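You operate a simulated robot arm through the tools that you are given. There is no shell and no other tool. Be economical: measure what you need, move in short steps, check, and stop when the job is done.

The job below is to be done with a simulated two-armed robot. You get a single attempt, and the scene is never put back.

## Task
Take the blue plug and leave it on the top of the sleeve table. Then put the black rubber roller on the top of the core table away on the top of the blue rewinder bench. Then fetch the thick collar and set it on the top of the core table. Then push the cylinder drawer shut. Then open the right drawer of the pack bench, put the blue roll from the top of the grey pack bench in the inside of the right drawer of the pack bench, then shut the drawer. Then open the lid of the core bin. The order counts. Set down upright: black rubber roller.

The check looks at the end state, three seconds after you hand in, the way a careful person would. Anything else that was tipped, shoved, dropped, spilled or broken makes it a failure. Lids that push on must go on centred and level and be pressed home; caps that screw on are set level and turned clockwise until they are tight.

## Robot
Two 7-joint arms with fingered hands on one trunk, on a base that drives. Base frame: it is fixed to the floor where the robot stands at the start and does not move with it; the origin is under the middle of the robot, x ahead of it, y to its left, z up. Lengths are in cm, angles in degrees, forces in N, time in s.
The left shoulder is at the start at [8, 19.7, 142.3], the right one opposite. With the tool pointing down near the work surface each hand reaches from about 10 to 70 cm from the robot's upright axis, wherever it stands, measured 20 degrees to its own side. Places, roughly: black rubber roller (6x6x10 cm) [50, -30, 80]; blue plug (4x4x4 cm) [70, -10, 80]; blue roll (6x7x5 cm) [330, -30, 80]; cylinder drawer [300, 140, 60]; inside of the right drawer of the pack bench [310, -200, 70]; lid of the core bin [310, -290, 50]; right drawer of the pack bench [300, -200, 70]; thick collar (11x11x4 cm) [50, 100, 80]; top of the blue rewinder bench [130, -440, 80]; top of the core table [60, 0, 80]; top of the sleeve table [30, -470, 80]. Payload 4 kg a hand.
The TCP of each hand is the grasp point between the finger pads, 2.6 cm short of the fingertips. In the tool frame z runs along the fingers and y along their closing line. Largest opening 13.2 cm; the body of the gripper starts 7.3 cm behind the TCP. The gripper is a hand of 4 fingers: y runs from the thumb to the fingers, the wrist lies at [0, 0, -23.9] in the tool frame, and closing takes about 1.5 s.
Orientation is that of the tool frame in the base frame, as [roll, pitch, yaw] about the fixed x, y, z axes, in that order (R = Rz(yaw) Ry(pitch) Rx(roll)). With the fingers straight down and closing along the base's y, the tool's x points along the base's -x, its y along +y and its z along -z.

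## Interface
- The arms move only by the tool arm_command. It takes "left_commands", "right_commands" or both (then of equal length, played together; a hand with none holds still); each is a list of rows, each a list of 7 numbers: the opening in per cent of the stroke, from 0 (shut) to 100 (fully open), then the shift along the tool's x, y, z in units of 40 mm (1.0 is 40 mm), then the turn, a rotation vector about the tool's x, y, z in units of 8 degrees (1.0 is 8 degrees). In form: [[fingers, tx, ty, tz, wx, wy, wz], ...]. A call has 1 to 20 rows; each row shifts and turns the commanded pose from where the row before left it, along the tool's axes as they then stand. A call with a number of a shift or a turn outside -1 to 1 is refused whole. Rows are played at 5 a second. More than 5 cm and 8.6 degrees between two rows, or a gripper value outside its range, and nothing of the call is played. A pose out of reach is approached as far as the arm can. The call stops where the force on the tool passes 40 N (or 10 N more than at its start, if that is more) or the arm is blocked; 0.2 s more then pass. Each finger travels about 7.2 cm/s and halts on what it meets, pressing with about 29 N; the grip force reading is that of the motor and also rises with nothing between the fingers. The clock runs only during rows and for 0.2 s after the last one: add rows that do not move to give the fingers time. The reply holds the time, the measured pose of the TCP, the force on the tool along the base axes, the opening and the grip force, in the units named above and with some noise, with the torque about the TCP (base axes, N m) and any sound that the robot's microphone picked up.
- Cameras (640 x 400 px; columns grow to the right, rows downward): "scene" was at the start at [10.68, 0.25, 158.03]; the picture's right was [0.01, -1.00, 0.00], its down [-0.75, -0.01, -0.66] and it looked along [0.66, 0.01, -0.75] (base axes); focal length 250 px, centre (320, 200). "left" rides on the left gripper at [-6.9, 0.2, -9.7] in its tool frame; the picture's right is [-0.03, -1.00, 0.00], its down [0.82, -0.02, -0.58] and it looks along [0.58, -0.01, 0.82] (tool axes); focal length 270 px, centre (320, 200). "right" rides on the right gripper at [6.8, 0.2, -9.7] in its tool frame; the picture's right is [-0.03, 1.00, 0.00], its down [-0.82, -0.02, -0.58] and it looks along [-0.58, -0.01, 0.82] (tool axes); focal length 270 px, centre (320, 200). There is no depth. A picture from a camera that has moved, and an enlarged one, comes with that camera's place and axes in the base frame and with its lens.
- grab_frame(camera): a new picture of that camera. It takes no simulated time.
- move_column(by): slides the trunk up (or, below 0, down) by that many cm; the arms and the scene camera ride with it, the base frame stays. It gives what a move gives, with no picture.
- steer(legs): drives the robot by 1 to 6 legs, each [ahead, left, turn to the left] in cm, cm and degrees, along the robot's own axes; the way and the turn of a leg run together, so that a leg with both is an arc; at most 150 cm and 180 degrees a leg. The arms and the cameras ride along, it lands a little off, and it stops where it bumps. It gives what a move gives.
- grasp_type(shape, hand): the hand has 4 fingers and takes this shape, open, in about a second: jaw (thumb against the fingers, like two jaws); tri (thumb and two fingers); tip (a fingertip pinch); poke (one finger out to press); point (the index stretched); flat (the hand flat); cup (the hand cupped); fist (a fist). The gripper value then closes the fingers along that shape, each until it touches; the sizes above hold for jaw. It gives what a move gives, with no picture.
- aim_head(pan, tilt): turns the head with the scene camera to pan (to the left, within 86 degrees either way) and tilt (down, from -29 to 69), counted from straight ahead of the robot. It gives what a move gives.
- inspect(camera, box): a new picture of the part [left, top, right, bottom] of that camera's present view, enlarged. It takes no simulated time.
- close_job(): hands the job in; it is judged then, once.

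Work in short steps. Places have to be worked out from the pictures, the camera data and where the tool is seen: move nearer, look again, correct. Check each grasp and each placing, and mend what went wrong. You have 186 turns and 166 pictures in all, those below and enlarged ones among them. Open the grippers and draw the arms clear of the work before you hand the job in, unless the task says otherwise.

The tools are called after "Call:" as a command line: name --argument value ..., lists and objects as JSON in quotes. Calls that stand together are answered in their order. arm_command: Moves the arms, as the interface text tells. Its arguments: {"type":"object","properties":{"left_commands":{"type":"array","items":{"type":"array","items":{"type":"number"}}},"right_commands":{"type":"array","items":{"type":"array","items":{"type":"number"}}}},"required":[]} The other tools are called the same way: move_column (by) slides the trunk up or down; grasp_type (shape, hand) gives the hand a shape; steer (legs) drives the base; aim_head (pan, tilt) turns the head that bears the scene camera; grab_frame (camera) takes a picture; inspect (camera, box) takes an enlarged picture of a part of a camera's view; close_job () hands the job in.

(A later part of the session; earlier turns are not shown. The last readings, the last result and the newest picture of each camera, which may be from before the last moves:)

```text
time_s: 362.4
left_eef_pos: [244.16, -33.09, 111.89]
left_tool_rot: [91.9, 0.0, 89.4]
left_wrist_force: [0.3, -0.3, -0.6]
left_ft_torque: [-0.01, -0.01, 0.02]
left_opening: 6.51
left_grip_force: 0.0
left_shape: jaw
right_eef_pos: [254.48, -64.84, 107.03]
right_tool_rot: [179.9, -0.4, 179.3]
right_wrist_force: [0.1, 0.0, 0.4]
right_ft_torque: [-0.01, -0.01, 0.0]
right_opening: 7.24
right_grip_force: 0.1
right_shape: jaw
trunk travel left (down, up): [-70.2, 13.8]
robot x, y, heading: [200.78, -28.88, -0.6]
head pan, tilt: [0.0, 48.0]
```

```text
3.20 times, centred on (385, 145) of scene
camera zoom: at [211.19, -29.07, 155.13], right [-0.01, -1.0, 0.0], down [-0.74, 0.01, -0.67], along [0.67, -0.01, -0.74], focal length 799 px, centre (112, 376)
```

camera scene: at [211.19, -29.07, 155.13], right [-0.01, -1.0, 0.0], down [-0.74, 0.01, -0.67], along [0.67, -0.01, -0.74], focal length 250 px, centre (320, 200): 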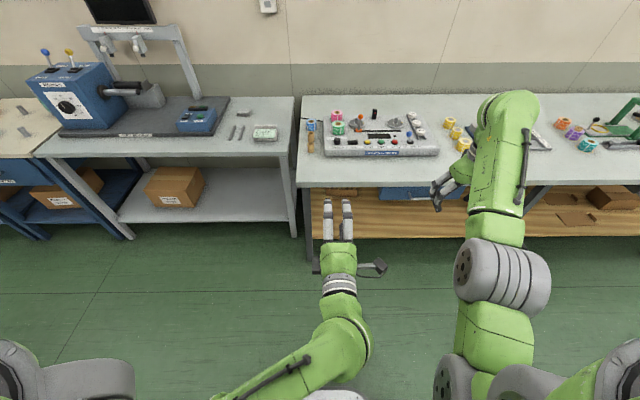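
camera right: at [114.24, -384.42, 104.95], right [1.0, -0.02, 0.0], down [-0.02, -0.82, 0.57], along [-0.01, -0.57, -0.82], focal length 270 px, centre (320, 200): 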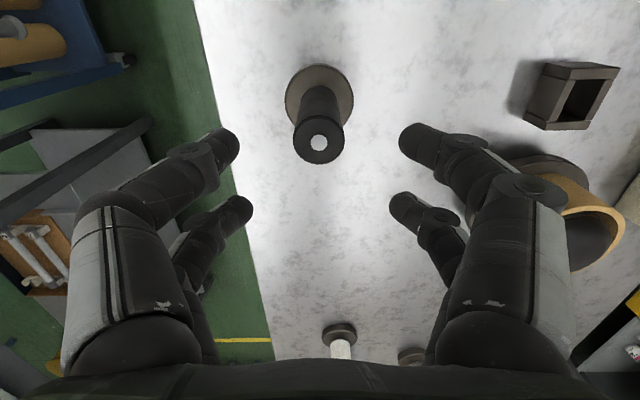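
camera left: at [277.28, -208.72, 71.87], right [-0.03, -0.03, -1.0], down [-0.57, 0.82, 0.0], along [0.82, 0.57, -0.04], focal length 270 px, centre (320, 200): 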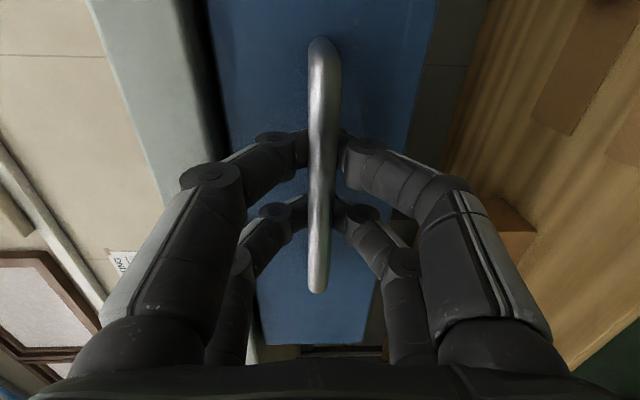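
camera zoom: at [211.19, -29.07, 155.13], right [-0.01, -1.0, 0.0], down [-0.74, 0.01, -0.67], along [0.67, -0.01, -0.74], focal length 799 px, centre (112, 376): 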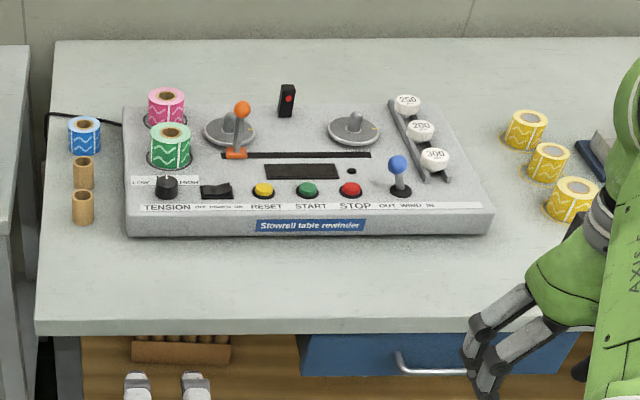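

The blue roll stands upright at about (331,-26), 4 cm left of the table rewinder (edge y≈-33), with two cores in front of it (x≈320). I'll grip it along x for clearance. First lift the left hand aside, then drive close and turn the right hand 90°.

Call:
arm_command --left_commands '[[50, 0.8, 1, 0, 0, 0, 0], [50, 0.8, 1, 0, 0, 0, 0], [50, 0.8, 0.5, 0, 0, 0, 0], [50, 0, 0, 0, 0, 0, 0], [50, 0, 0, 0, 0, 0, 0], [50, 0, 0, 0, 0, 0, 0], [50, 0, 0, 0, 0, 0, 0], [50, 0, 0, 0, 0, 0, 0], [50, 0, 0, 0, 0, 0, 0], [50, 0, 0, 0, 0, 0, 0], [50, 0, 0, 0, 0, 0, 0], [50, 0, 0, 0, 0, 0, 0], [50, 0, 0, 0, 0, 0, 0]]' --right_commands '[[65, 0, 0, 0, 0, 0, 1], [65, 0, 0, 0, 0, 0, 1], [65, 0, 0, 0, 0, 0, 1], [65, 0, 0, 0, 0, 0, 1], [65, 0, 0, 0, 0, 0, 1], [65, 0, 0, 0, 0, 0, 1], [65, 0, 0, 0, 0, 0, 1], [65, 0, 0, 0, 0, 0, 1], [65, 0, 0, 0, 0, 0, 1], [65, 0, 0, 0, 0, 0, 1], [65, 0, 0, 0, 0, 0, 1], [65, 0, 0, 0, 0, 0, 0.25], [65, 0, 0, 0, 0, 0, 0]]'

Call:
steer --legs '[[0, 23, 0.6], [30, 0, 0], [26.5, 0, 0]]'

Call:
grab_frame --camera "scene"

```text
refused: row 1 steps farther than a row can; nothing moved
```

```text
time_s: 367.2
left_eef_pos: [300.65, -9.7, 111.98]
left_tool_rot: [91.8, 0.1, 90.0]
left_wrist_force: [-0.5, 0.1, 0.0]
left_ft_torque: [0.02, 0.02, -0.04]
left_opening: 6.55
left_grip_force: 0.1
left_shape: jaw
right_eef_pos: [311.32, -41.51, 107.29]
right_tool_rot: [180.0, -0.2, 179.9]
right_wrist_force: [-0.2, -0.5, -0.3]
right_ft_torque: [0.0, 0.0, 0.0]
right_opening: 7.22
right_grip_force: 0.1
right_shape: jaw
trunk travel left (down, up): [-70.2, 13.8]
robot x, y, heading: [256.89, -6.12, -0.0]
head pan, tilt: [0.0, 48.0]
```

```text
61 pictures are left
camera scene: at [267.51, -6.05, 155.16], right [0.0, -1.0, 0.0], down [-0.74, 0.0, -0.67], along [0.67, 0.0, -0.74], focal length 250 px, centre (320, 200)
```

scene: 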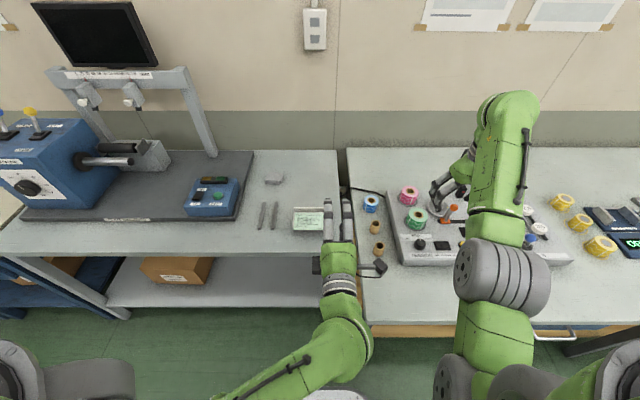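

I repeat the arm move with smaller steps.

Call:
arm_command --left_commands '[[50, 0.7, 0.8, 0, 0, 0, 0], [50, 0.7, 0.8, 0, 0, 0, 0], [50, 0.7, 0.8, 0, 0, 0, 0], [50, 0, 0, 0, 0, 0, 0], [50, 0, 0, 0, 0, 0, 0], [50, 0, 0, 0, 0, 0, 0], [50, 0, 0, 0, 0, 0, 0], [50, 0, 0, 0, 0, 0, 0], [50, 0, 0, 0, 0, 0, 0], [50, 0, 0, 0, 0, 0, 0], [50, 0, 0, 0, 0, 0, 0], [50, 0, 0, 0, 0, 0, 0], [50, 0, 0, 0, 0, 0, 0]]' --right_commands '[[65, 0, 0, 0, 0, 0, 1], [65, 0, 0, 0, 0, 0, 1], [65, 0, 0, 0, 0, 0, 1], [65, 0, 0, 0, 0, 0, 1], [65, 0, 0, 0, 0, 0, 1], [65, 0, 0, 0, 0, 0, 1], [65, 0, 0, 0, 0, 0, 1], [65, 0, 0, 0, 0, 0, 1], [65, 0, 0, 0, 0, 0, 1], [65, 0, 0, 0, 0, 0, 1], [65, 0, 0, 0, 0, 0, 1], [65, 0, 0, 0, 0, 0, 0.25], [65, 0, 0, 0, 0, 0, 0]]'

Call:
grab_frame --camera "right"

```text
time_s: 370.0
left_eef_pos: [301.16, -1.22, 121.38]
left_tool_rot: [91.9, 0.1, 90.0]
left_wrist_force: [-0.1, -0.1, 0.1]
left_ft_torque: [-0.03, -0.03, 0.01]
left_opening: 6.57
left_grip_force: 0.1
left_shape: jaw
right_eef_pos: [311.46, -41.44, 107.09]
right_tool_rot: [-179.7, 0.1, 89.9]
right_wrist_force: [-0.4, 0.4, -0.5]
right_ft_torque: [0.02, 0.0, -0.01]
right_opening: 8.55
right_grip_force: 0.1
right_shape: jaw
trunk travel left (down, up): [-70.2, 13.8]
robot x, y, heading: [257.2, -6.24, 0.2]
head pan, tilt: [0.0, 48.0]
```

```text
60 pictures are left
camera right: at [311.67, -34.74, 116.86], right [1.0, -0.03, -0.01], down [-0.02, -0.82, 0.58], along [-0.02, -0.58, -0.82], focal length 270 px, centre (320, 200)
```

right: 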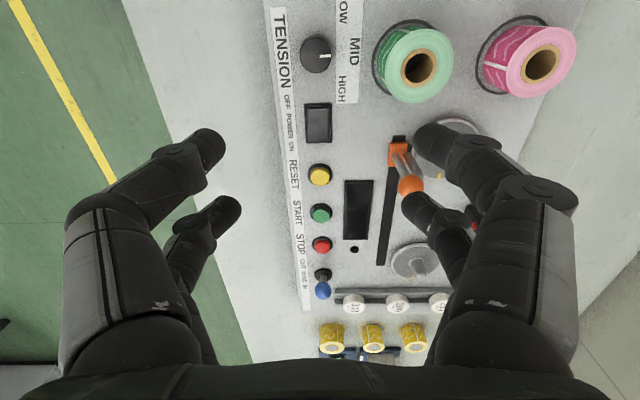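

I move the right hand above the roll at (330.5,-25.6).

Call:
arm_command --right_commands '[[65, 0.66, 0.79, 0, 0, 0, 0], [65, 0.66, 0.79, 0, 0, 0, 0], [65, 0.66, 0.79, 0, 0, 0, 0], [65, 0.66, 0.79, 0, 0, 0, 0], [65, 0.66, 0.79, 0, 0, 0, 0], [65, 0.66, 0.79, 0, 0, 0, 0], [65, 0, 0, 0, 0, 0, 0]]'

Call:
grab_frame --camera "right"

```text
time_s: 371.6
left_eef_pos: [301.03, -1.31, 121.34]
left_tool_rot: [91.9, 0.1, 90.0]
left_wrist_force: [1.1, -0.8, -1.1]
left_ft_torque: [0.04, 0.01, 0.01]
left_opening: 6.55
left_grip_force: 0.0
left_shape: jaw
right_eef_pos: [329.52, -26.18, 106.92]
right_tool_rot: [-179.7, -0.1, 89.9]
right_wrist_force: [1.0, -0.5, -0.3]
right_ft_torque: [0.05, 0.01, 0.01]
right_opening: 8.54
right_grip_force: 0.1
right_shape: jaw
right hand out of reach, approached as far as the arm can: row 6
trunk travel left (down, up): [-70.2, 13.8]
robot x, y, heading: [257.09, -6.3, -0.0]
head pan, tilt: [0.0, 48.0]
```

```text
59 pictures are left
camera right: at [329.7, -19.48, 116.71], right [1.0, -0.03, -0.01], down [-0.02, -0.82, 0.58], along [-0.02, -0.58, -0.82], focal length 270 px, centre (320, 200)
```

right: 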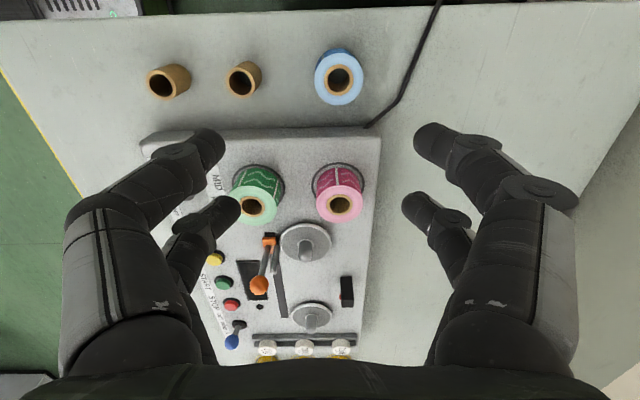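

Roll top is at (331.4,-26.1). I lower the trunk 16 cm (tips stay above the roll), then move 1.9 cm ahead and look.

Call:
move_column --by -16

Call:
arm_command --right_commands '[[65, 0, 0.47, 0, 0, 0, 0], [65, 0, 0, 0, 0, 0, 0]]'

Call:
grab_frame --camera "right"

```text
time_s: 373.5
left_eef_pos: [301.08, -1.21, 105.37]
left_tool_rot: [91.9, 0.1, 90.0]
left_wrist_force: [-0.2, 0.5, -0.3]
left_ft_torque: [0.01, 0.05, 0.01]
left_opening: 6.53
left_grip_force: 0.0
left_shape: jaw
right_eef_pos: [329.62, -26.08, 91.03]
right_tool_rot: [-179.7, 0.0, 89.8]
right_wrist_force: [-0.4, 0.6, -0.2]
right_ft_torque: [0.0, 0.01, 0.02]
right_opening: 8.59
right_grip_force: 0.0
right_shape: jaw
trunk travel left (down, up): [-54.2, 29.8]
robot x, y, heading: [256.72, -6.18, 0.3]
head pan, tilt: [0.0, 48.0]
```

```text
time_s: 374.1
left_eef_pos: [301.14, -1.23, 105.36]
left_tool_rot: [91.9, 0.2, 90.0]
left_wrist_force: [-1.0, -0.5, 0.9]
left_ft_torque: [0.0, 0.01, -0.03]
left_opening: 6.53
left_grip_force: 0.1
left_shape: jaw
right_eef_pos: [329.52, -26.11, 90.97]
right_tool_rot: [-179.8, -0.1, 89.9]
right_wrist_force: [-0.6, 0.1, -0.9]
right_ft_torque: [-0.02, -0.01, 0.02]
right_opening: 8.51
right_grip_force: 0.1
right_shape: jaw
right hand out of reach, approached as far as the arm can: row 1
trunk travel left (down, up): [-54.2, 29.8]
robot x, y, heading: [257.1, -6.12, 0.2]
head pan, tilt: [0.0, 48.0]
```

```text
58 pictures are left
camera right: at [329.77, -19.45, 100.69], right [1.0, -0.03, -0.01], down [-0.02, -0.82, 0.58], along [-0.02, -0.58, -0.82], focal length 270 px, centre (320, 200)
```

right: 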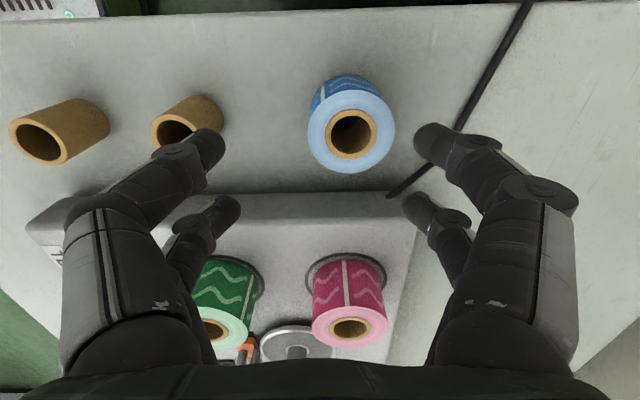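

The arm is at its reach limit; I drive 1.9 cm ahead, shift 0.6 cm left, and lower the trunk 4 cm.

Call:
steer --legs '[[1.9, 0, 0]]'

Call:
arm_command --right_commands '[[65, 0.15, 0, 0, 0, 0, 0], [65, 0, 0, 0, 0, 0, 0]]'

Call:
move_column --by -4

Call:
grab_frame --camera "right"

```text
time_s: 374.9
left_eef_pos: [302.51, -1.08, 105.38]
left_tool_rot: [91.6, 0.2, 90.0]
left_wrist_force: [-0.6, 0.7, 0.0]
left_ft_torque: [0.0, 0.01, -0.04]
left_opening: 6.54
left_grip_force: 0.0
left_shape: jaw
right_eef_pos: [331.12, -26.07, 91.27]
right_tool_rot: [-180.0, -0.1, 89.9]
right_wrist_force: [0.0, -0.3, 0.3]
right_ft_torque: [0.0, -0.03, 0.02]
right_opening: 8.57
right_grip_force: 0.0
right_shape: jaw
trunk travel left (down, up): [-54.2, 29.8]
robot x, y, heading: [259.39, -6.74, -0.1]
head pan, tilt: [0.0, 48.0]
```

```text
time_s: 375.4
left_eef_pos: [302.91, -1.17, 105.38]
left_tool_rot: [91.8, 0.1, 90.0]
left_wrist_force: [-0.3, -0.3, 0.3]
left_ft_torque: [0.0, -0.02, 0.0]
left_opening: 6.56
left_grip_force: 0.0
left_shape: jaw
right_eef_pos: [331.43, -25.62, 91.18]
right_tool_rot: [-179.8, -0.1, 90.0]
right_wrist_force: [-0.5, 0.7, 0.6]
right_ft_torque: [0.03, -0.04, -0.01]
right_opening: 8.55
right_grip_force: 0.1
right_shape: jaw
trunk travel left (down, up): [-54.2, 29.8]
robot x, y, heading: [258.83, -6.03, -0.2]
head pan, tilt: [0.0, 48.0]
```

```text
time_s: 376.3
left_eef_pos: [303.02, -1.13, 101.38]
left_tool_rot: [91.9, 0.1, 90.1]
left_wrist_force: [0.2, -0.1, 0.3]
left_ft_torque: [0.0, -0.02, -0.01]
left_opening: 6.54
left_grip_force: 0.1
left_shape: jaw
right_eef_pos: [331.42, -25.61, 86.97]
right_tool_rot: [-179.9, 0.0, 89.9]
right_wrist_force: [0.4, -0.7, -1.6]
right_ft_torque: [-0.01, 0.02, 0.02]
right_opening: 8.56
right_grip_force: 0.1
right_shape: jaw
trunk travel left (down, up): [-50.2, 33.8]
robot x, y, heading: [258.98, -6.2, -0.0]
head pan, tilt: [0.0, 48.0]
```

```text
57 pictures are left
camera right: at [331.66, -18.86, 96.73], right [1.0, -0.03, 0.0], down [-0.02, -0.82, 0.58], along [-0.02, -0.58, -0.82], focal length 270 px, centre (320, 200)
```

right: 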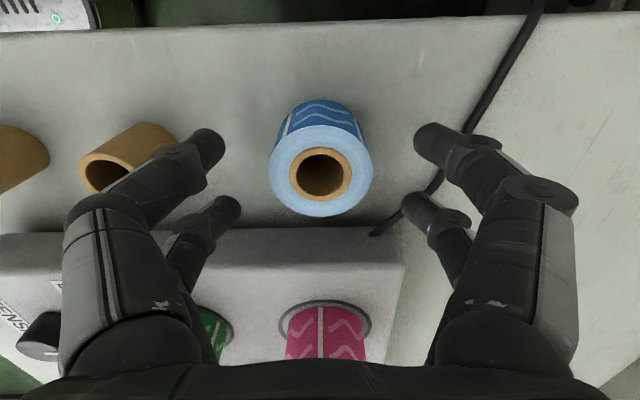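

Well centred. I lower 3.2 cm and close gently.

Call:
arm_command --right_commands '[[65, 0, 0, 0.4, 0, 0, 0], [65, 0, 0, 0.3, 0, 0, 0], [65, 0, 0, 0.1, 0, 0, 0], [60, 0, 0, 0, 0, 0, 0], [52, 0, 0, 0, 0, 0, 0], [45, 0, 0, 0, 0, 0, 0], [38, 0, 0, 0, 0, 0, 0], [30, 0, 0, 0, 0, 0, 0], [15, 0, 0, 0, 0, 0, 0], [0, 0, 0, 0, 0, 0, 0], [0, 0, 0, 0, 0, 0, 0]]'

Call:
grab_frame --camera "right"

```text
time_s: 378.7
left_eef_pos: [303.19, -1.26, 101.37]
left_tool_rot: [91.9, 0.1, 90.0]
left_wrist_force: [0.3, 1.2, -0.3]
left_ft_torque: [0.02, -0.03, -0.03]
left_opening: 6.57
left_grip_force: 0.1
left_shape: jaw
right_eef_pos: [331.56, -25.63, 83.73]
right_tool_rot: [-179.6, -0.2, 89.8]
right_wrist_force: [0.1, 0.1, 0.3]
right_ft_torque: [0.03, 0.0, 0.01]
right_opening: 4.09
right_grip_force: 28.9
right_shape: jaw
trunk travel left (down, up): [-50.2, 33.8]
robot x, y, heading: [259.0, -5.99, 0.2]
head pan, tilt: [0.0, 48.0]
```

```text
56 pictures are left
camera right: at [331.68, -18.83, 93.49], right [1.0, -0.03, 0.0], down [-0.02, -0.82, 0.58], along [-0.02, -0.58, -0.82], focal length 270 px, centre (320, 200)
```

right: 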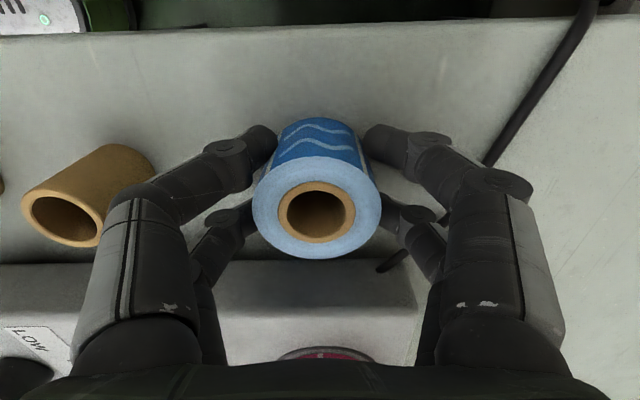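

Gripped at 4.1 cm opening, the roll is held by all fingers. I lift 6 cm by arm and check, then raise the trunk.

Call:
arm_command --right_commands '[[0, 0, 0, -0.3, 0, 0, 0], [0, 0, 0, -0.6, 0, 0, 0], [0, 0, 0, -0.6, 0, 0, 0], [0, 0, 0, 0, 0, 0, 0]]'

Call:
move_column --by 25

Call:
grab_frame --camera "right"

```text
time_s: 379.7
left_eef_pos: [303.05, -1.12, 101.24]
left_tool_rot: [91.9, 0.1, 90.0]
left_wrist_force: [-0.1, 0.4, 1.0]
left_ft_torque: [-0.01, 0.0, 0.01]
left_opening: 6.56
left_grip_force: 0.1
left_shape: jaw
right_eef_pos: [331.44, -25.59, 89.64]
right_tool_rot: [-179.9, -0.2, 89.8]
right_wrist_force: [0.4, 0.0, -0.8]
right_ft_torque: [-0.01, -0.03, -0.01]
right_opening: 4.07
right_grip_force: 28.5
right_shape: jaw
trunk travel left (down, up): [-50.2, 33.8]
robot x, y, heading: [258.87, -6.29, 0.1]
head pan, tilt: [0.0, 48.0]
```

```text
time_s: 382.3
left_eef_pos: [303.11, -1.17, 126.3]
left_tool_rot: [91.9, 0.1, 90.0]
left_wrist_force: [0.3, 0.6, -0.1]
left_ft_torque: [-0.02, 0.0, 0.03]
left_opening: 6.57
left_grip_force: 0.0
left_shape: jaw
right_eef_pos: [331.44, -25.5, 114.58]
right_tool_rot: [-179.8, -0.2, 89.8]
right_wrist_force: [0.0, 1.0, -1.7]
right_ft_torque: [-0.02, 0.0, 0.05]
right_opening: 4.08
right_grip_force: 29.1
right_shape: jaw
trunk travel left (down, up): [-75.2, 8.8]
robot x, y, heading: [259.37, -6.21, 0.1]
head pan, tilt: [0.0, 48.0]
```

```text
55 pictures are left
camera right: at [331.61, -18.83, 124.43], right [1.0, -0.03, 0.0], down [-0.02, -0.82, 0.57], along [-0.02, -0.57, -0.82], focal length 270 px, centre (320, 200)
```

right: 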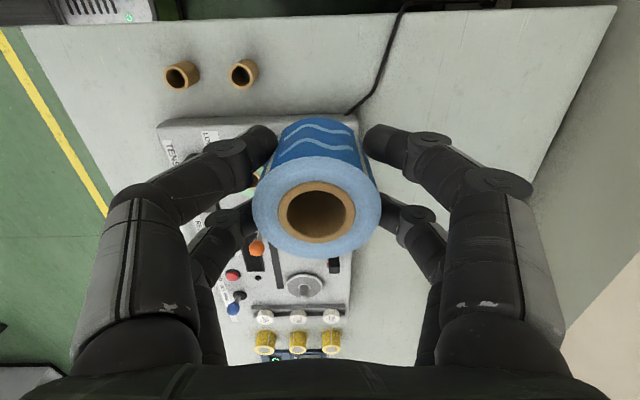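

The roll is secure. I back away from the bench, turn the right hand back 90° and strafe to the open drawer.

Call:
steer --legs '[[-56, 0, 0]]'

Call:
arm_command --right_commands '[[0, 0, -0.35, 0, 0, 0, -1], [0, 0, -0.35, 0, 0, 0, -1], [0, 0, -0.35, 0, 0, 0, -1], [0, 0, -0.35, 0, 0, 0, -1], [0, 0, -0.35, 0, 0, 0, -1], [0, 0, -0.35, 0, 0, 0, -1], [0, 0, 0, 0, 0, 0, -1], [0, 0, 0, 0, 0, 0, -1], [0, 0, 0, 0, 0, 0, -1], [0, 0, 0, 0, 0, 0, -1], [0, 0, 0, 0, 0, 0, -1], [0, 0, 0, 0, 0, 0, -0.25], [0, 0, 0, 0, 0, 0, 0]]'

Call:
steer --legs '[[0, -90, 0], [0, -86, 0]]'

Call:
grab_frame --camera "scene"

```text
time_s: 385.5
left_eef_pos: [247.5, -1.18, 126.23]
left_tool_rot: [92.0, 0.1, 90.1]
left_wrist_force: [0.5, 0.4, 0.2]
left_ft_torque: [-0.02, -0.01, -0.01]
left_opening: 6.53
left_grip_force: 0.0
left_shape: jaw
right_eef_pos: [275.8, -25.45, 114.47]
right_tool_rot: [-179.7, -0.1, 89.9]
right_wrist_force: [-0.1, -1.2, -0.8]
right_ft_torque: [0.01, 0.02, 0.01]
right_opening: 4.1
right_grip_force: 28.8
right_shape: jaw
trunk travel left (down, up): [-75.2, 8.8]
robot x, y, heading: [203.15, -6.06, 0.0]
head pan, tilt: [0.0, 48.0]
```

```text
time_s: 388.3
left_eef_pos: [247.25, -1.19, 126.41]
left_tool_rot: [92.0, 0.2, 90.1]
left_wrist_force: [-0.4, -0.1, 0.4]
left_ft_torque: [0.01, -0.02, 0.0]
left_opening: 6.54
left_grip_force: 0.0
left_shape: jaw
right_eef_pos: [267.95, -28.29, 114.68]
right_tool_rot: [179.9, -0.1, -180.0]
right_wrist_force: [-0.5, -1.1, 0.0]
right_ft_torque: [-0.03, -0.01, -0.01]
right_opening: 4.06
right_grip_force: 29.1
right_shape: jaw
trunk travel left (down, up): [-75.2, 8.8]
robot x, y, heading: [202.93, -6.09, 0.2]
head pan, tilt: [0.0, 48.0]
```

```text
time_s: 397.2
left_eef_pos: [247.26, -177.86, 126.35]
left_tool_rot: [91.8, 0.0, 89.6]
left_wrist_force: [0.2, 0.1, 0.1]
left_ft_torque: [0.04, 0.01, 0.0]
left_opening: 6.54
left_grip_force: 0.1
left_shape: jaw
right_eef_pos: [267.81, -205.04, 114.79]
right_tool_rot: [179.9, 0.0, 179.3]
right_wrist_force: [0.1, 0.1, -0.2]
right_ft_torque: [-0.01, 0.02, 0.03]
right_opening: 4.01
right_grip_force: 28.9
right_shape: jaw
trunk travel left (down, up): [-75.2, 8.8]
robot x, y, heading: [203.23, -182.57, -0.5]
head pan, tilt: [0.0, 48.0]
```

```text
54 pictures are left
camera scene: at [213.98, -182.44, 160.13], right [-0.01, -1.0, 0.0], down [-0.74, 0.0, -0.67], along [0.67, -0.01, -0.74], focal length 250 px, centre (320, 200)
```

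scene: 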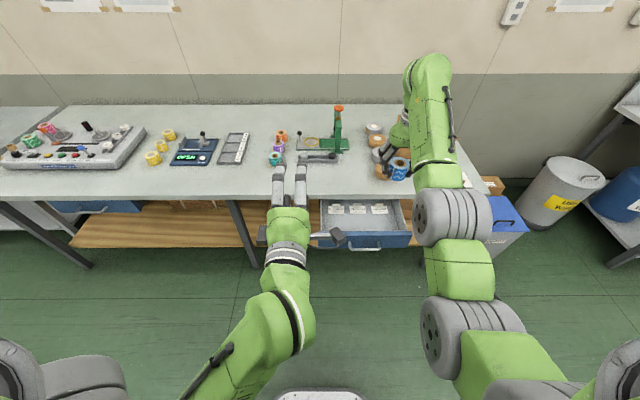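

I drive 11 cm ahead and 3 cm left so that the roll is above the open drawer, then lower the trunk and look inside.

Call:
steer --legs '[[11, 3, 0.5]]'

Call:
inspect --camera "scene" --box '[270, 140, 490, 290]'

Call:
move_column --by -25

Call:
grab_frame --camera "right"

```text
time_s: 398.4
left_eef_pos: [257.63, -174.91, 126.55]
left_tool_rot: [91.6, 0.1, 89.9]
left_wrist_force: [-0.9, -0.1, 0.3]
left_ft_torque: [0.03, -0.01, -0.01]
left_opening: 6.55
left_grip_force: 0.2
left_shape: jaw
right_eef_pos: [278.46, -201.9, 114.98]
right_tool_rot: [179.7, 0.1, 179.8]
right_wrist_force: [-0.9, -0.4, -0.6]
right_ft_torque: [0.06, 0.02, 0.03]
right_opening: 4.02
right_grip_force: 28.9
right_shape: jaw
trunk travel left (down, up): [-75.2, 8.8]
robot x, y, heading: [214.1, -180.13, 0.3]
head pan, tilt: [0.0, 48.0]
```

```text
2.67 times, centred on (380, 215) of scene
camera zoom: at [224.17, -179.75, 160.19], right [0.0, -1.0, 0.0], down [-0.74, 0.0, -0.67], along [0.67, 0.0, -0.74], focal length 666 px, centre (160, 160)
```

zoom: 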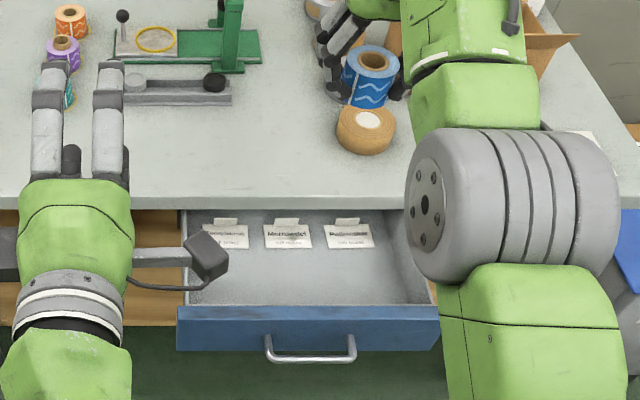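

```text
time_s: 401.0
left_eef_pos: [258.11, -174.77, 101.36]
left_tool_rot: [92.0, -0.1, 90.0]
left_wrist_force: [-0.1, -0.1, -0.1]
left_ft_torque: [-0.02, -0.02, -0.02]
left_opening: 6.54
left_grip_force: 0.1
left_shape: jaw
right_eef_pos: [278.88, -201.87, 89.68]
right_tool_rot: [179.8, 0.0, 179.8]
right_wrist_force: [0.0, 0.1, -1.5]
right_ft_torque: [0.0, 0.01, 0.02]
right_opening: 4.03
right_grip_force: 28.9
right_shape: jaw
trunk travel left (down, up): [-50.2, 33.8]
robot x, y, heading: [214.09, -179.55, 0.0]
head pan, tilt: [0.0, 48.0]
```

```text
52 pictures are left
camera right: at [272.06, -201.78, 99.5], right [0.03, 1.0, 0.0], down [0.82, -0.03, 0.58], along [0.58, -0.01, -0.82], focal length 270 px, centre (320, 200)
```

right: 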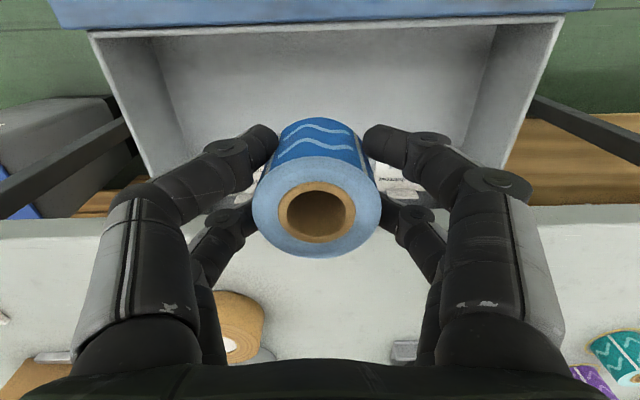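

The roll is over the opening (x 272.6–286.8). I lower it into the drawer: 15 cm, then small steps until contact.

Call:
arm_command --right_commands '[[0, -0.1, 0, 0.8, 0, 0, 0], [0, 0, 0, 0.9, 0, 0, 0], [0, 0, 0, 0.9, 0, 0, 0], [0, 0, 0, 0.7, 0, 0, 0], [0, 0, 0, 0.4, 0, 0, 0], [0, 0, 0, 0, 0, 0, 0]]'

Call:
grab_frame --camera "right"

```text
time_s: 402.4
left_eef_pos: [258.17, -174.66, 101.18]
left_tool_rot: [91.9, 0.1, 90.0]
left_wrist_force: [-1.0, 0.5, -0.1]
left_ft_torque: [0.01, 0.0, -0.01]
left_opening: 6.56
left_grip_force: 0.1
left_shape: jaw
right_eef_pos: [279.35, -201.73, 74.98]
right_tool_rot: [179.8, -0.2, 179.8]
right_wrist_force: [-0.3, -0.2, -0.2]
right_ft_torque: [-0.01, 0.01, 0.04]
right_opening: 3.98
right_grip_force: 28.7
right_shape: jaw
trunk travel left (down, up): [-50.2, 33.8]
robot x, y, heading: [214.21, -180.02, 0.2]
head pan, tilt: [0.0, 48.0]
```

```text
51 pictures are left
camera right: at [272.48, -201.79, 84.74], right [0.03, 1.0, 0.0], down [0.82, -0.03, 0.58], along [0.58, -0.01, -0.82], focal length 270 px, centre (320, 200)
```

right: 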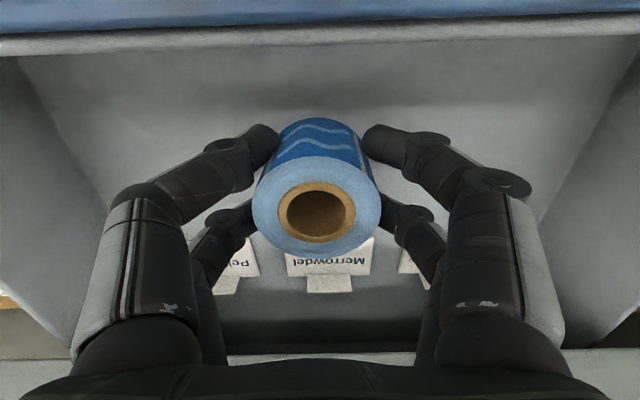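

Call:
arm_command --right_commands '[[0, 0, 0, 0.15, 0, 0, 0], [0, 0, 0, 0.15, 0, 0, 0], [0, 0, 0, 0.15, 0, 0, 0], [0, 0, 0, 0.1, 0, 0, 0], [0, 0, 0, 0, 0, 0, 0]]'

```text
time_s: 403.6
left_eef_pos: [258.13, -174.61, 101.41]
left_tool_rot: [91.9, 0.1, 90.1]
left_wrist_force: [0.4, -1.1, 0.4]
left_ft_torque: [-0.03, -0.02, -0.01]
left_opening: 6.57
left_grip_force: 0.0
left_shape: jaw
right_eef_pos: [279.29, -201.82, 72.71]
right_tool_rot: [179.7, -0.1, 179.8]
right_wrist_force: [0.2, -0.1, -1.8]
right_ft_torque: [0.02, 0.0, -0.01]
right_opening: 4.02
right_grip_force: 28.9
right_shape: jaw
trunk travel left (down, up): [-50.2, 33.8]
robot x, y, heading: [214.41, -179.81, 0.0]
head pan, tilt: [0.0, 48.0]
```

Call:
arm_command --right_commands '[[0, 0, 0, 0.1, 0, 0, 0], [0, 0, 0, 0.08, 0, 0, 0], [0, 0, 0, 0.08, 0, 0, 0], [0, 0, 0, 0, 0, 0, 0]]'

Call:
grab_frame --camera "right"

```text
time_s: 404.6
left_eef_pos: [258.12, -174.59, 101.34]
left_tool_rot: [91.9, 0.0, 90.0]
left_wrist_force: [0.0, 0.9, -0.1]
left_ft_torque: [0.0, -0.05, 0.0]
left_opening: 6.56
left_grip_force: 0.1
left_shape: jaw
right_eef_pos: [279.29, -201.74, 71.62]
right_tool_rot: [179.8, -0.1, 179.8]
right_wrist_force: [-0.1, 0.1, -0.8]
right_ft_torque: [0.01, 0.02, 0.02]
right_opening: 3.99
right_grip_force: 29.5
right_shape: jaw
trunk travel left (down, up): [-50.2, 33.8]
robot x, y, heading: [214.29, -180.03, 0.0]
head pan, tilt: [0.0, 48.0]
```

```text
50 pictures are left
camera right: at [272.41, -201.73, 81.46], right [0.03, 1.0, 0.0], down [0.82, -0.03, 0.58], along [0.58, -0.01, -0.82], focal length 270 px, centre (320, 200)
```

right: 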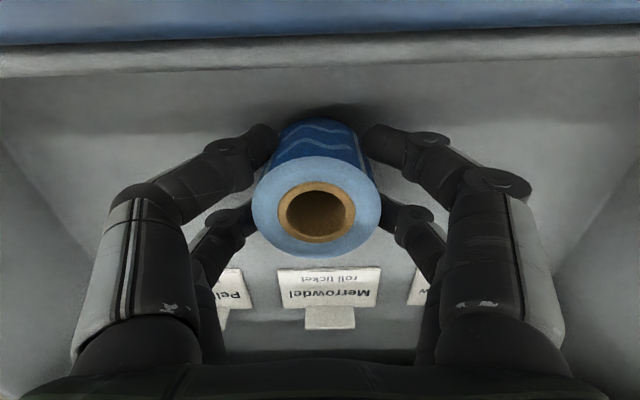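

Call:
arm_command --right_commands '[[0, 0, 0, 0.07, 0, 0, 0], [0, 0, 0, 0.07, 0, 0, 0], [0, 0, 0, 0.06, 0, 0, 0], [0, 0, 0, 0, 0, 0, 0]]'

```text
time_s: 405.6
left_eef_pos: [257.99, -174.59, 101.44]
left_tool_rot: [91.8, 0.1, 90.0]
left_wrist_force: [0.4, -0.6, 0.5]
left_ft_torque: [-0.02, 0.02, 0.0]
left_opening: 6.55
left_grip_force: 0.0
left_shape: jaw
right_eef_pos: [279.34, -201.76, 71.33]
right_tool_rot: [179.8, 0.2, 179.8]
right_wrist_force: [1.2, -0.8, 15.1]
right_ft_torque: [-0.18, 0.01, 0.0]
right_opening: 4.02
right_grip_force: 29.3
right_shape: jaw
trunk travel left (down, up): [-50.2, 33.8]
robot x, y, heading: [214.01, -179.45, 0.0]
head pan, tilt: [0.0, 48.0]
```

Contact with the drawer floor. I relieve 1 mm, open slowly to 62 % and rise.

Call:
arm_command --right_commands '[[0, 0, 0, -0.04, 0, 0, 0], [34, 0, 0, 0, 0, 0, 0], [40, 0, 0, 0, 0, 0, 0], [46, 0, 0, 0, 0, 0, 0], [54, 0, 0, 0, 0, 0, 0], [62, 0, 0, 0, 0, 0, 0], [62, 0, 0, 0, 0, 0, 0], [62, 0, 0, -0.2, 0, 0, 0], [62, 0, 0, -0.3, 0, 0, 0], [62, 0, 0, 0, 0, 0, 0]]'

Call:
grab_frame --camera "right"

```text
time_s: 407.8
left_eef_pos: [258.27, -174.63, 101.31]
left_tool_rot: [91.9, 0.3, 90.0]
left_wrist_force: [0.0, 0.0, -0.1]
left_ft_torque: [0.04, -0.02, -0.01]
left_opening: 6.56
left_grip_force: 0.1
left_shape: jaw
right_eef_pos: [279.29, -201.69, 73.0]
right_tool_rot: [179.8, -0.1, 179.8]
right_wrist_force: [0.1, -0.8, -0.8]
right_ft_torque: [-0.01, -0.02, 0.01]
right_opening: 8.13
right_grip_force: 0.1
right_shape: jaw
trunk travel left (down, up): [-50.2, 33.8]
robot x, y, heading: [214.01, -179.96, 0.0]
head pan, tilt: [0.0, 48.0]
```

```text
49 pictures are left
camera right: at [272.43, -201.74, 82.81], right [0.03, 1.0, 0.0], down [0.82, -0.03, 0.58], along [0.58, -0.01, -0.82], focal length 270 px, centre (320, 200)
```

right: 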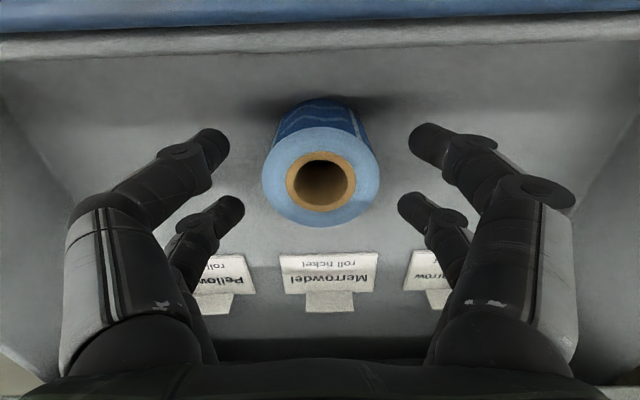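

The roll stands in the drawer, free. I raise the right hand out, back off 22 cm, shift right 26 cm so the left hand faces the handle, and move the right hand aside.

Call:
arm_command --right_commands '[[62, 0, 0, -0.8, 0, 0, 0], [62, 0, 0, -1, 0, 0, 0], [62, 0, 0, -1, 0, 0, 0], [62, 0, 0, -1, 0, 0, 0], [62, 0, 0, -1, 0, 0, 0], [62, 0, 0, 0, 0, 0, 0]]'

Call:
steer --legs '[[-22, 0, 0], [0, -27, 0]]'

Call:
grasp_type --shape "fist" --hand "left"

Call:
arm_command --right_commands '[[62, 0.6, -0.5, 0, 0, 0, 0], [62, 0.6, -0.5, 0, 0, 0, 0], [62, 0.6, -0.5, 0, 0, 0, 0], [62, 0.6, -0.5, 0, 0, 0, 0], [62, 0, 0, 0, 0, 0, 0]]'

Call:
move_column --by -29

Call:
grab_frame --camera "scene"

Call:
grab_frame --camera "left"

```text
time_s: 409.2
left_eef_pos: [258.23, -174.68, 101.44]
left_tool_rot: [91.9, 0.2, 90.0]
left_wrist_force: [-0.4, 0.1, -0.2]
left_ft_torque: [-0.02, 0.02, 0.0]
left_opening: 6.57
left_grip_force: 0.1
left_shape: jaw
right_eef_pos: [279.36, -201.75, 92.19]
right_tool_rot: [179.8, -0.1, 179.9]
right_wrist_force: [0.2, 0.5, 0.6]
right_ft_torque: [0.0, 0.01, 0.03]
right_opening: 8.13
right_grip_force: 0.1
right_shape: jaw
trunk travel left (down, up): [-50.2, 33.8]
robot x, y, heading: [214.4, -179.6, -0.0]
head pan, tilt: [0.0, 48.0]
```

```text
time_s: 412.4
left_eef_pos: [236.12, -201.41, 101.42]
left_tool_rot: [91.9, 0.1, 90.3]
left_wrist_force: [0.2, 0.4, 0.2]
left_ft_torque: [0.03, 0.02, -0.02]
left_opening: 6.59
left_grip_force: 0.3
left_shape: jaw
right_eef_pos: [257.5, -228.54, 92.16]
right_tool_rot: [179.8, -0.1, -180.0]
right_wrist_force: [-0.6, -0.6, 0.4]
right_ft_torque: [0.0, -0.04, -0.01]
right_opening: 8.15
right_grip_force: 0.1
right_shape: jaw
trunk travel left (down, up): [-50.2, 33.8]
robot x, y, heading: [192.16, -207.0, 0.2]
head pan, tilt: [0.0, 48.0]
```

```text
time_s: 413.3
left_eef_pos: [236.13, -201.58, 101.33]
left_tool_rot: [91.9, 0.1, 90.2]
left_wrist_force: [0.0, 0.4, -0.1]
left_ft_torque: [-0.01, 0.0, -0.01]
left_opening: 0.0
left_grip_force: 0.0
left_shape: fist
right_eef_pos: [257.47, -228.53, 92.13]
right_tool_rot: [179.8, -0.1, -179.9]
right_wrist_force: [-0.2, -0.4, 0.2]
right_ft_torque: [0.0, 0.0, 0.02]
right_opening: 8.14
right_grip_force: 0.0
right_shape: jaw
trunk travel left (down, up): [-50.2, 33.8]
robot x, y, heading: [192.25, -207.11, 0.3]
head pan, tilt: [0.0, 48.0]
```

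```text
time_s: 414.5
left_eef_pos: [236.33, -201.62, 101.32]
left_tool_rot: [91.9, 0.1, 90.2]
left_wrist_force: [-0.2, 0.6, -0.6]
left_ft_torque: [0.01, 0.03, 0.0]
left_opening: 0.0
left_grip_force: 0.1
left_shape: fist
right_eef_pos: [248.01, -236.62, 91.75]
right_tool_rot: [180.0, 0.1, 180.0]
right_wrist_force: [0.4, -0.8, 0.6]
right_ft_torque: [0.01, 0.01, 0.0]
right_opening: 8.13
right_grip_force: 0.1
right_shape: jaw
right hand out of reach, approached as far as the arm can: row 4
trunk travel left (down, up): [-50.2, 33.8]
robot x, y, heading: [192.03, -206.56, 0.4]
head pan, tilt: [0.0, 48.0]
```

```text
time_s: 417.4
left_eef_pos: [236.15, -201.65, 72.48]
left_tool_rot: [91.9, 0.1, 90.2]
left_wrist_force: [-0.7, -0.3, 0.4]
left_ft_torque: [0.0, 0.05, 0.0]
left_opening: 0.0
left_grip_force: 0.2
left_shape: fist
right_eef_pos: [248.09, -236.66, 62.91]
right_tool_rot: [-180.0, 0.2, -180.0]
right_wrist_force: [-0.5, -0.8, 0.0]
right_ft_torque: [-0.03, -0.04, 0.01]
right_opening: 8.15
right_grip_force: 0.1
right_shape: jaw
trunk travel left (down, up): [-21.2, 62.8]
robot x, y, heading: [192.88, -206.6, 0.1]
head pan, tilt: [0.0, 48.0]
```

```text
48 pictures are left
camera scene: at [202.9, -206.61, 106.14], right [0.0, -1.0, 0.0], down [-0.74, 0.0, -0.67], along [0.67, 0.0, -0.74], focal length 250 px, centre (320, 200)
```

scene: 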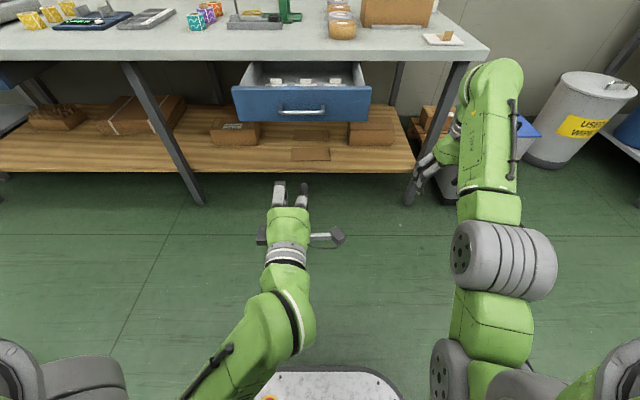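

```text
47 pictures are left
camera left: at [226.57, -208.31, 72.94], right [-0.03, -0.03, -1.0], down [-0.58, 0.81, 0.0], along [0.81, 0.58, -0.04], focal length 270 px, centre (320, 200)
```

left: 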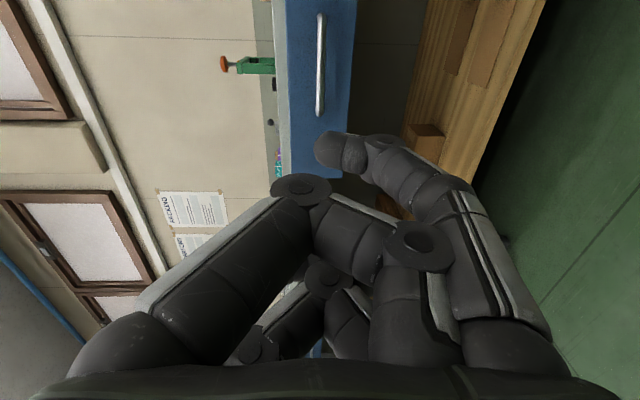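

I lower the hand to z≈69 so its body passes under the bench slab, and drive 25 cm forward.

Call:
arm_command --left_commands '[[0, 0, -0.85, 0, 0, 0, 0], [0, 0, 0, 0, 0, 0, 0]]'

Call:
steer --legs '[[25, 0, 0]]'

Call:
grab_frame --camera "scene"

Call:
grab_frame --camera "left"

```text
time_s: 418.0
left_eef_pos: [236.15, -201.48, 69.0]
left_tool_rot: [91.9, 0.0, 90.2]
left_wrist_force: [1.4, 0.6, -0.6]
left_ft_torque: [0.0, 0.01, 0.02]
left_opening: 0.02
left_grip_force: 0.1
left_shape: fist
right_eef_pos: [248.12, -236.67, 62.94]
right_tool_rot: [179.9, 0.2, 179.9]
right_wrist_force: [0.6, -0.1, 0.4]
right_ft_torque: [0.01, 0.02, 0.0]
right_opening: 8.12
right_grip_force: 0.1
right_shape: jaw
trunk travel left (down, up): [-21.2, 62.8]
robot x, y, heading: [191.63, -206.44, 0.2]
head pan, tilt: [0.0, 48.0]
```

```text
time_s: 419.8
left_eef_pos: [261.15, -201.28, 68.95]
left_tool_rot: [91.9, 0.1, 90.4]
left_wrist_force: [0.0, 0.4, 0.1]
left_ft_torque: [-0.03, 0.0, 0.02]
left_opening: 0.02
left_grip_force: 0.1
left_shape: fist
right_eef_pos: [273.31, -236.3, 62.72]
right_tool_rot: [179.9, 0.1, -179.8]
right_wrist_force: [-0.4, 0.5, 0.6]
right_ft_torque: [0.03, 0.01, -0.01]
right_opening: 8.13
right_grip_force: 0.1
right_shape: jaw
trunk travel left (down, up): [-21.2, 62.8]
robot x, y, heading: [217.29, -206.61, 0.4]
head pan, tilt: [0.0, 48.0]
```

```text
46 pictures are left
camera scene: at [228.06, -206.42, 106.12], right [0.01, -1.0, 0.0], down [-0.74, -0.01, -0.67], along [0.67, 0.01, -0.74], focal length 250 px, centre (320, 200)
```

scene: 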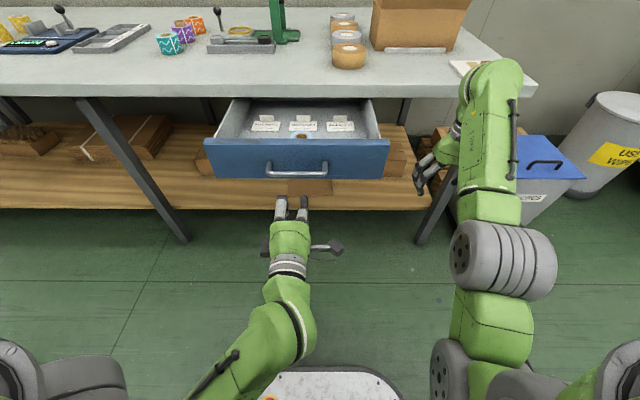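

```text
45 pictures are left
camera left: at [251.6, -208.0, 69.52], right [-0.03, -0.03, -1.0], down [-0.58, 0.81, 0.0], along [0.81, 0.58, -0.04], focal length 270 px, centre (320, 200)
```

left: 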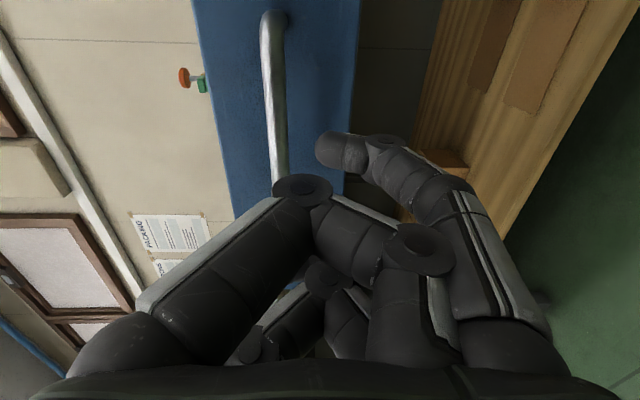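

The roll is visible in the drawer. I push with the left arm only (right hand stays clear), 24 cm ahead first.

Call:
arm_command --left_commands '[[0, 0, 0.02, 0.5, 0, 0, 0], [0, 0, 0.02, 0.5, 0, 0, 0], [0, 0, 0.02, 0.5, 0, 0, 0], [0, 0, 0.02, 0.5, 0, 0, 0], [0, 0, 0.02, 0.5, 0, 0, 0], [0, 0, 0.02, 0.5, 0, 0, 0], [0, 0, 0.02, 0.5, 0, 0, 0], [0, 0, 0.02, 0.5, 0, 0, 0], [0, 0, 0.02, 0.5, 0, 0, 0], [0, 0, 0.02, 0.5, 0, 0, 0], [0, 0, 0.02, 0.5, 0, 0, 0], [0, 0, 0.02, 0.5, 0, 0, 0], [0, 0, 0, 0, 0, 0, 0]]'

Call:
grab_frame --camera "scene"

```text
time_s: 422.6
left_eef_pos: [285.26, -201.18, 69.21]
left_tool_rot: [91.8, 0.1, 90.4]
left_wrist_force: [0.3, -0.4, -0.5]
left_ft_torque: [-0.03, 0.0, -0.01]
left_opening: 0.0
left_grip_force: 0.0
left_shape: fist
right_eef_pos: [273.38, -236.32, 62.84]
right_tool_rot: [179.9, 0.2, -179.7]
right_wrist_force: [-0.7, 0.0, -0.2]
right_ft_torque: [0.02, 0.0, 0.03]
right_opening: 8.15
right_grip_force: 0.0
right_shape: jaw
trunk travel left (down, up): [-21.2, 62.8]
robot x, y, heading: [217.28, -206.8, 0.4]
head pan, tilt: [0.0, 48.0]
```

```text
44 pictures are left
camera scene: at [227.97, -206.42, 106.14], right [0.01, -1.0, 0.0], down [-0.74, -0.01, -0.67], along [0.67, 0.01, -0.74], focal length 250 px, centre (320, 200)
```

scene: 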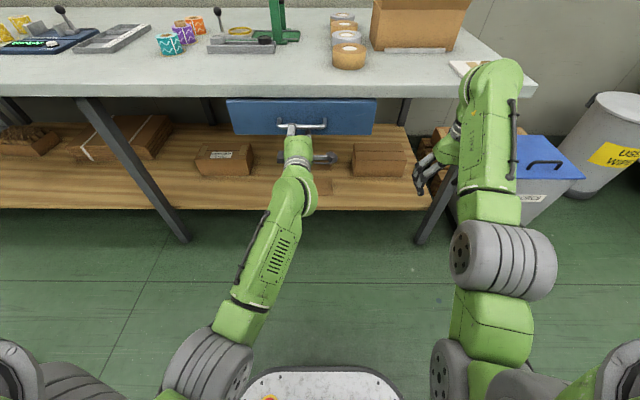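

Nearly shut. I push on in small rows until the stop is felt.

Call:
arm_command --left_commands '[[0, 0, 0, 0.25, 0, 0, 0], [0, 0, 0, 0.25, 0, 0, 0], [0, 0, 0, 0.2, 0, 0, 0], [0, 0, 0, 0.2, 0, 0, 0], [0, 0, 0, 0.2, 0, 0, 0], [0, 0, 0, 0.2, 0, 0, 0], [0, 0, 0, 0, 0, 0, 0]]'

Call:
inspect --camera "scene" --box '[190, 60, 430, 220]'

```text
time_s: 423.5
left_eef_pos: [287.95, -201.16, 69.22]
left_tool_rot: [91.8, 0.2, 90.4]
left_wrist_force: [-19.8, 0.7, -1.6]
left_ft_torque: [-0.03, -0.45, 0.35]
left_opening: 0.0
left_grip_force: 0.0
left_shape: fist
right_eef_pos: [273.19, -236.29, 62.96]
right_tool_rot: [-180.0, 0.2, -179.9]
right_wrist_force: [-0.2, -0.3, -0.8]
right_ft_torque: [-0.02, 0.01, 0.01]
right_opening: 8.16
right_grip_force: 0.0
right_shape: jaw
trunk travel left (down, up): [-21.2, 62.8]
robot x, y, heading: [217.12, -206.77, 0.5]
head pan, tilt: [0.0, 48.0]
stopped in row 4 (left hand): the force on the tool passed its limit at 50 N (the readings are from after the stop); the commanded pose is now the measured one
```

```text
2.50 times, centred on (310, 140) of scene
camera zoom: at [227.77, -206.4, 106.15], right [0.01, -1.0, 0.0], down [-0.74, -0.01, -0.67], along [0.67, 0.01, -0.74], focal length 624 px, centre (345, 350)
```

zoom: 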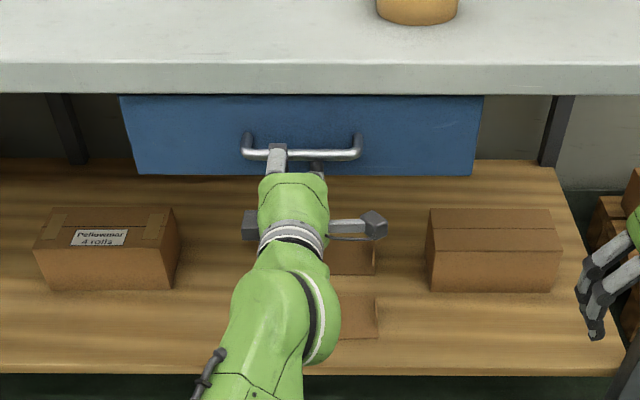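

The front face is back at x≈291, as before opening: shut. I withdraw carefully and check.

Call:
arm_command --left_commands '[[0, 0, 0, -0.2, 0, 0, 0], [0, 0, 0, -0.4, 0, 0, 0], [0, 0, 0, -0.5, 0, 0, 0], [0, 0, 0, -0.8, 0, 0, 0], [0, 0, 0, -1, 0, 0, 0], [0, 0, 0, -1, 0, 0, 0], [0, 0, 0, 0, 0, 0, 0]]'

Call:
inspect --camera "scene" --box '[190, 60, 430, 220]'

```text
time_s: 425.1
left_eef_pos: [272.44, -201.18, 69.35]
left_tool_rot: [91.9, 0.1, 90.4]
left_wrist_force: [0.1, 0.0, -0.2]
left_ft_torque: [0.0, -0.01, 0.01]
left_opening: 0.01
left_grip_force: 0.1
left_shape: fist
right_eef_pos: [273.25, -236.39, 62.75]
right_tool_rot: [179.9, 0.0, -179.8]
right_wrist_force: [-0.2, 0.5, -0.6]
right_ft_torque: [-0.01, 0.0, -0.02]
right_opening: 8.17
right_grip_force: 0.2
right_shape: jaw
trunk travel left (down, up): [-21.2, 62.8]
robot x, y, heading: [217.31, -206.73, 0.3]
head pan, tilt: [0.0, 48.0]
```

```text
2.50 times, centred on (310, 140) of scene
camera zoom: at [227.98, -206.43, 106.13], right [0.01, -1.0, 0.0], down [-0.74, -0.01, -0.67], along [0.67, 0.01, -0.74], focal length 624 px, centre (345, 350)
```

zoom: 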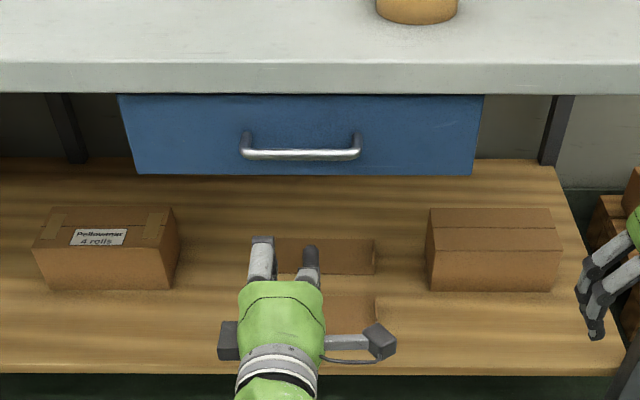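

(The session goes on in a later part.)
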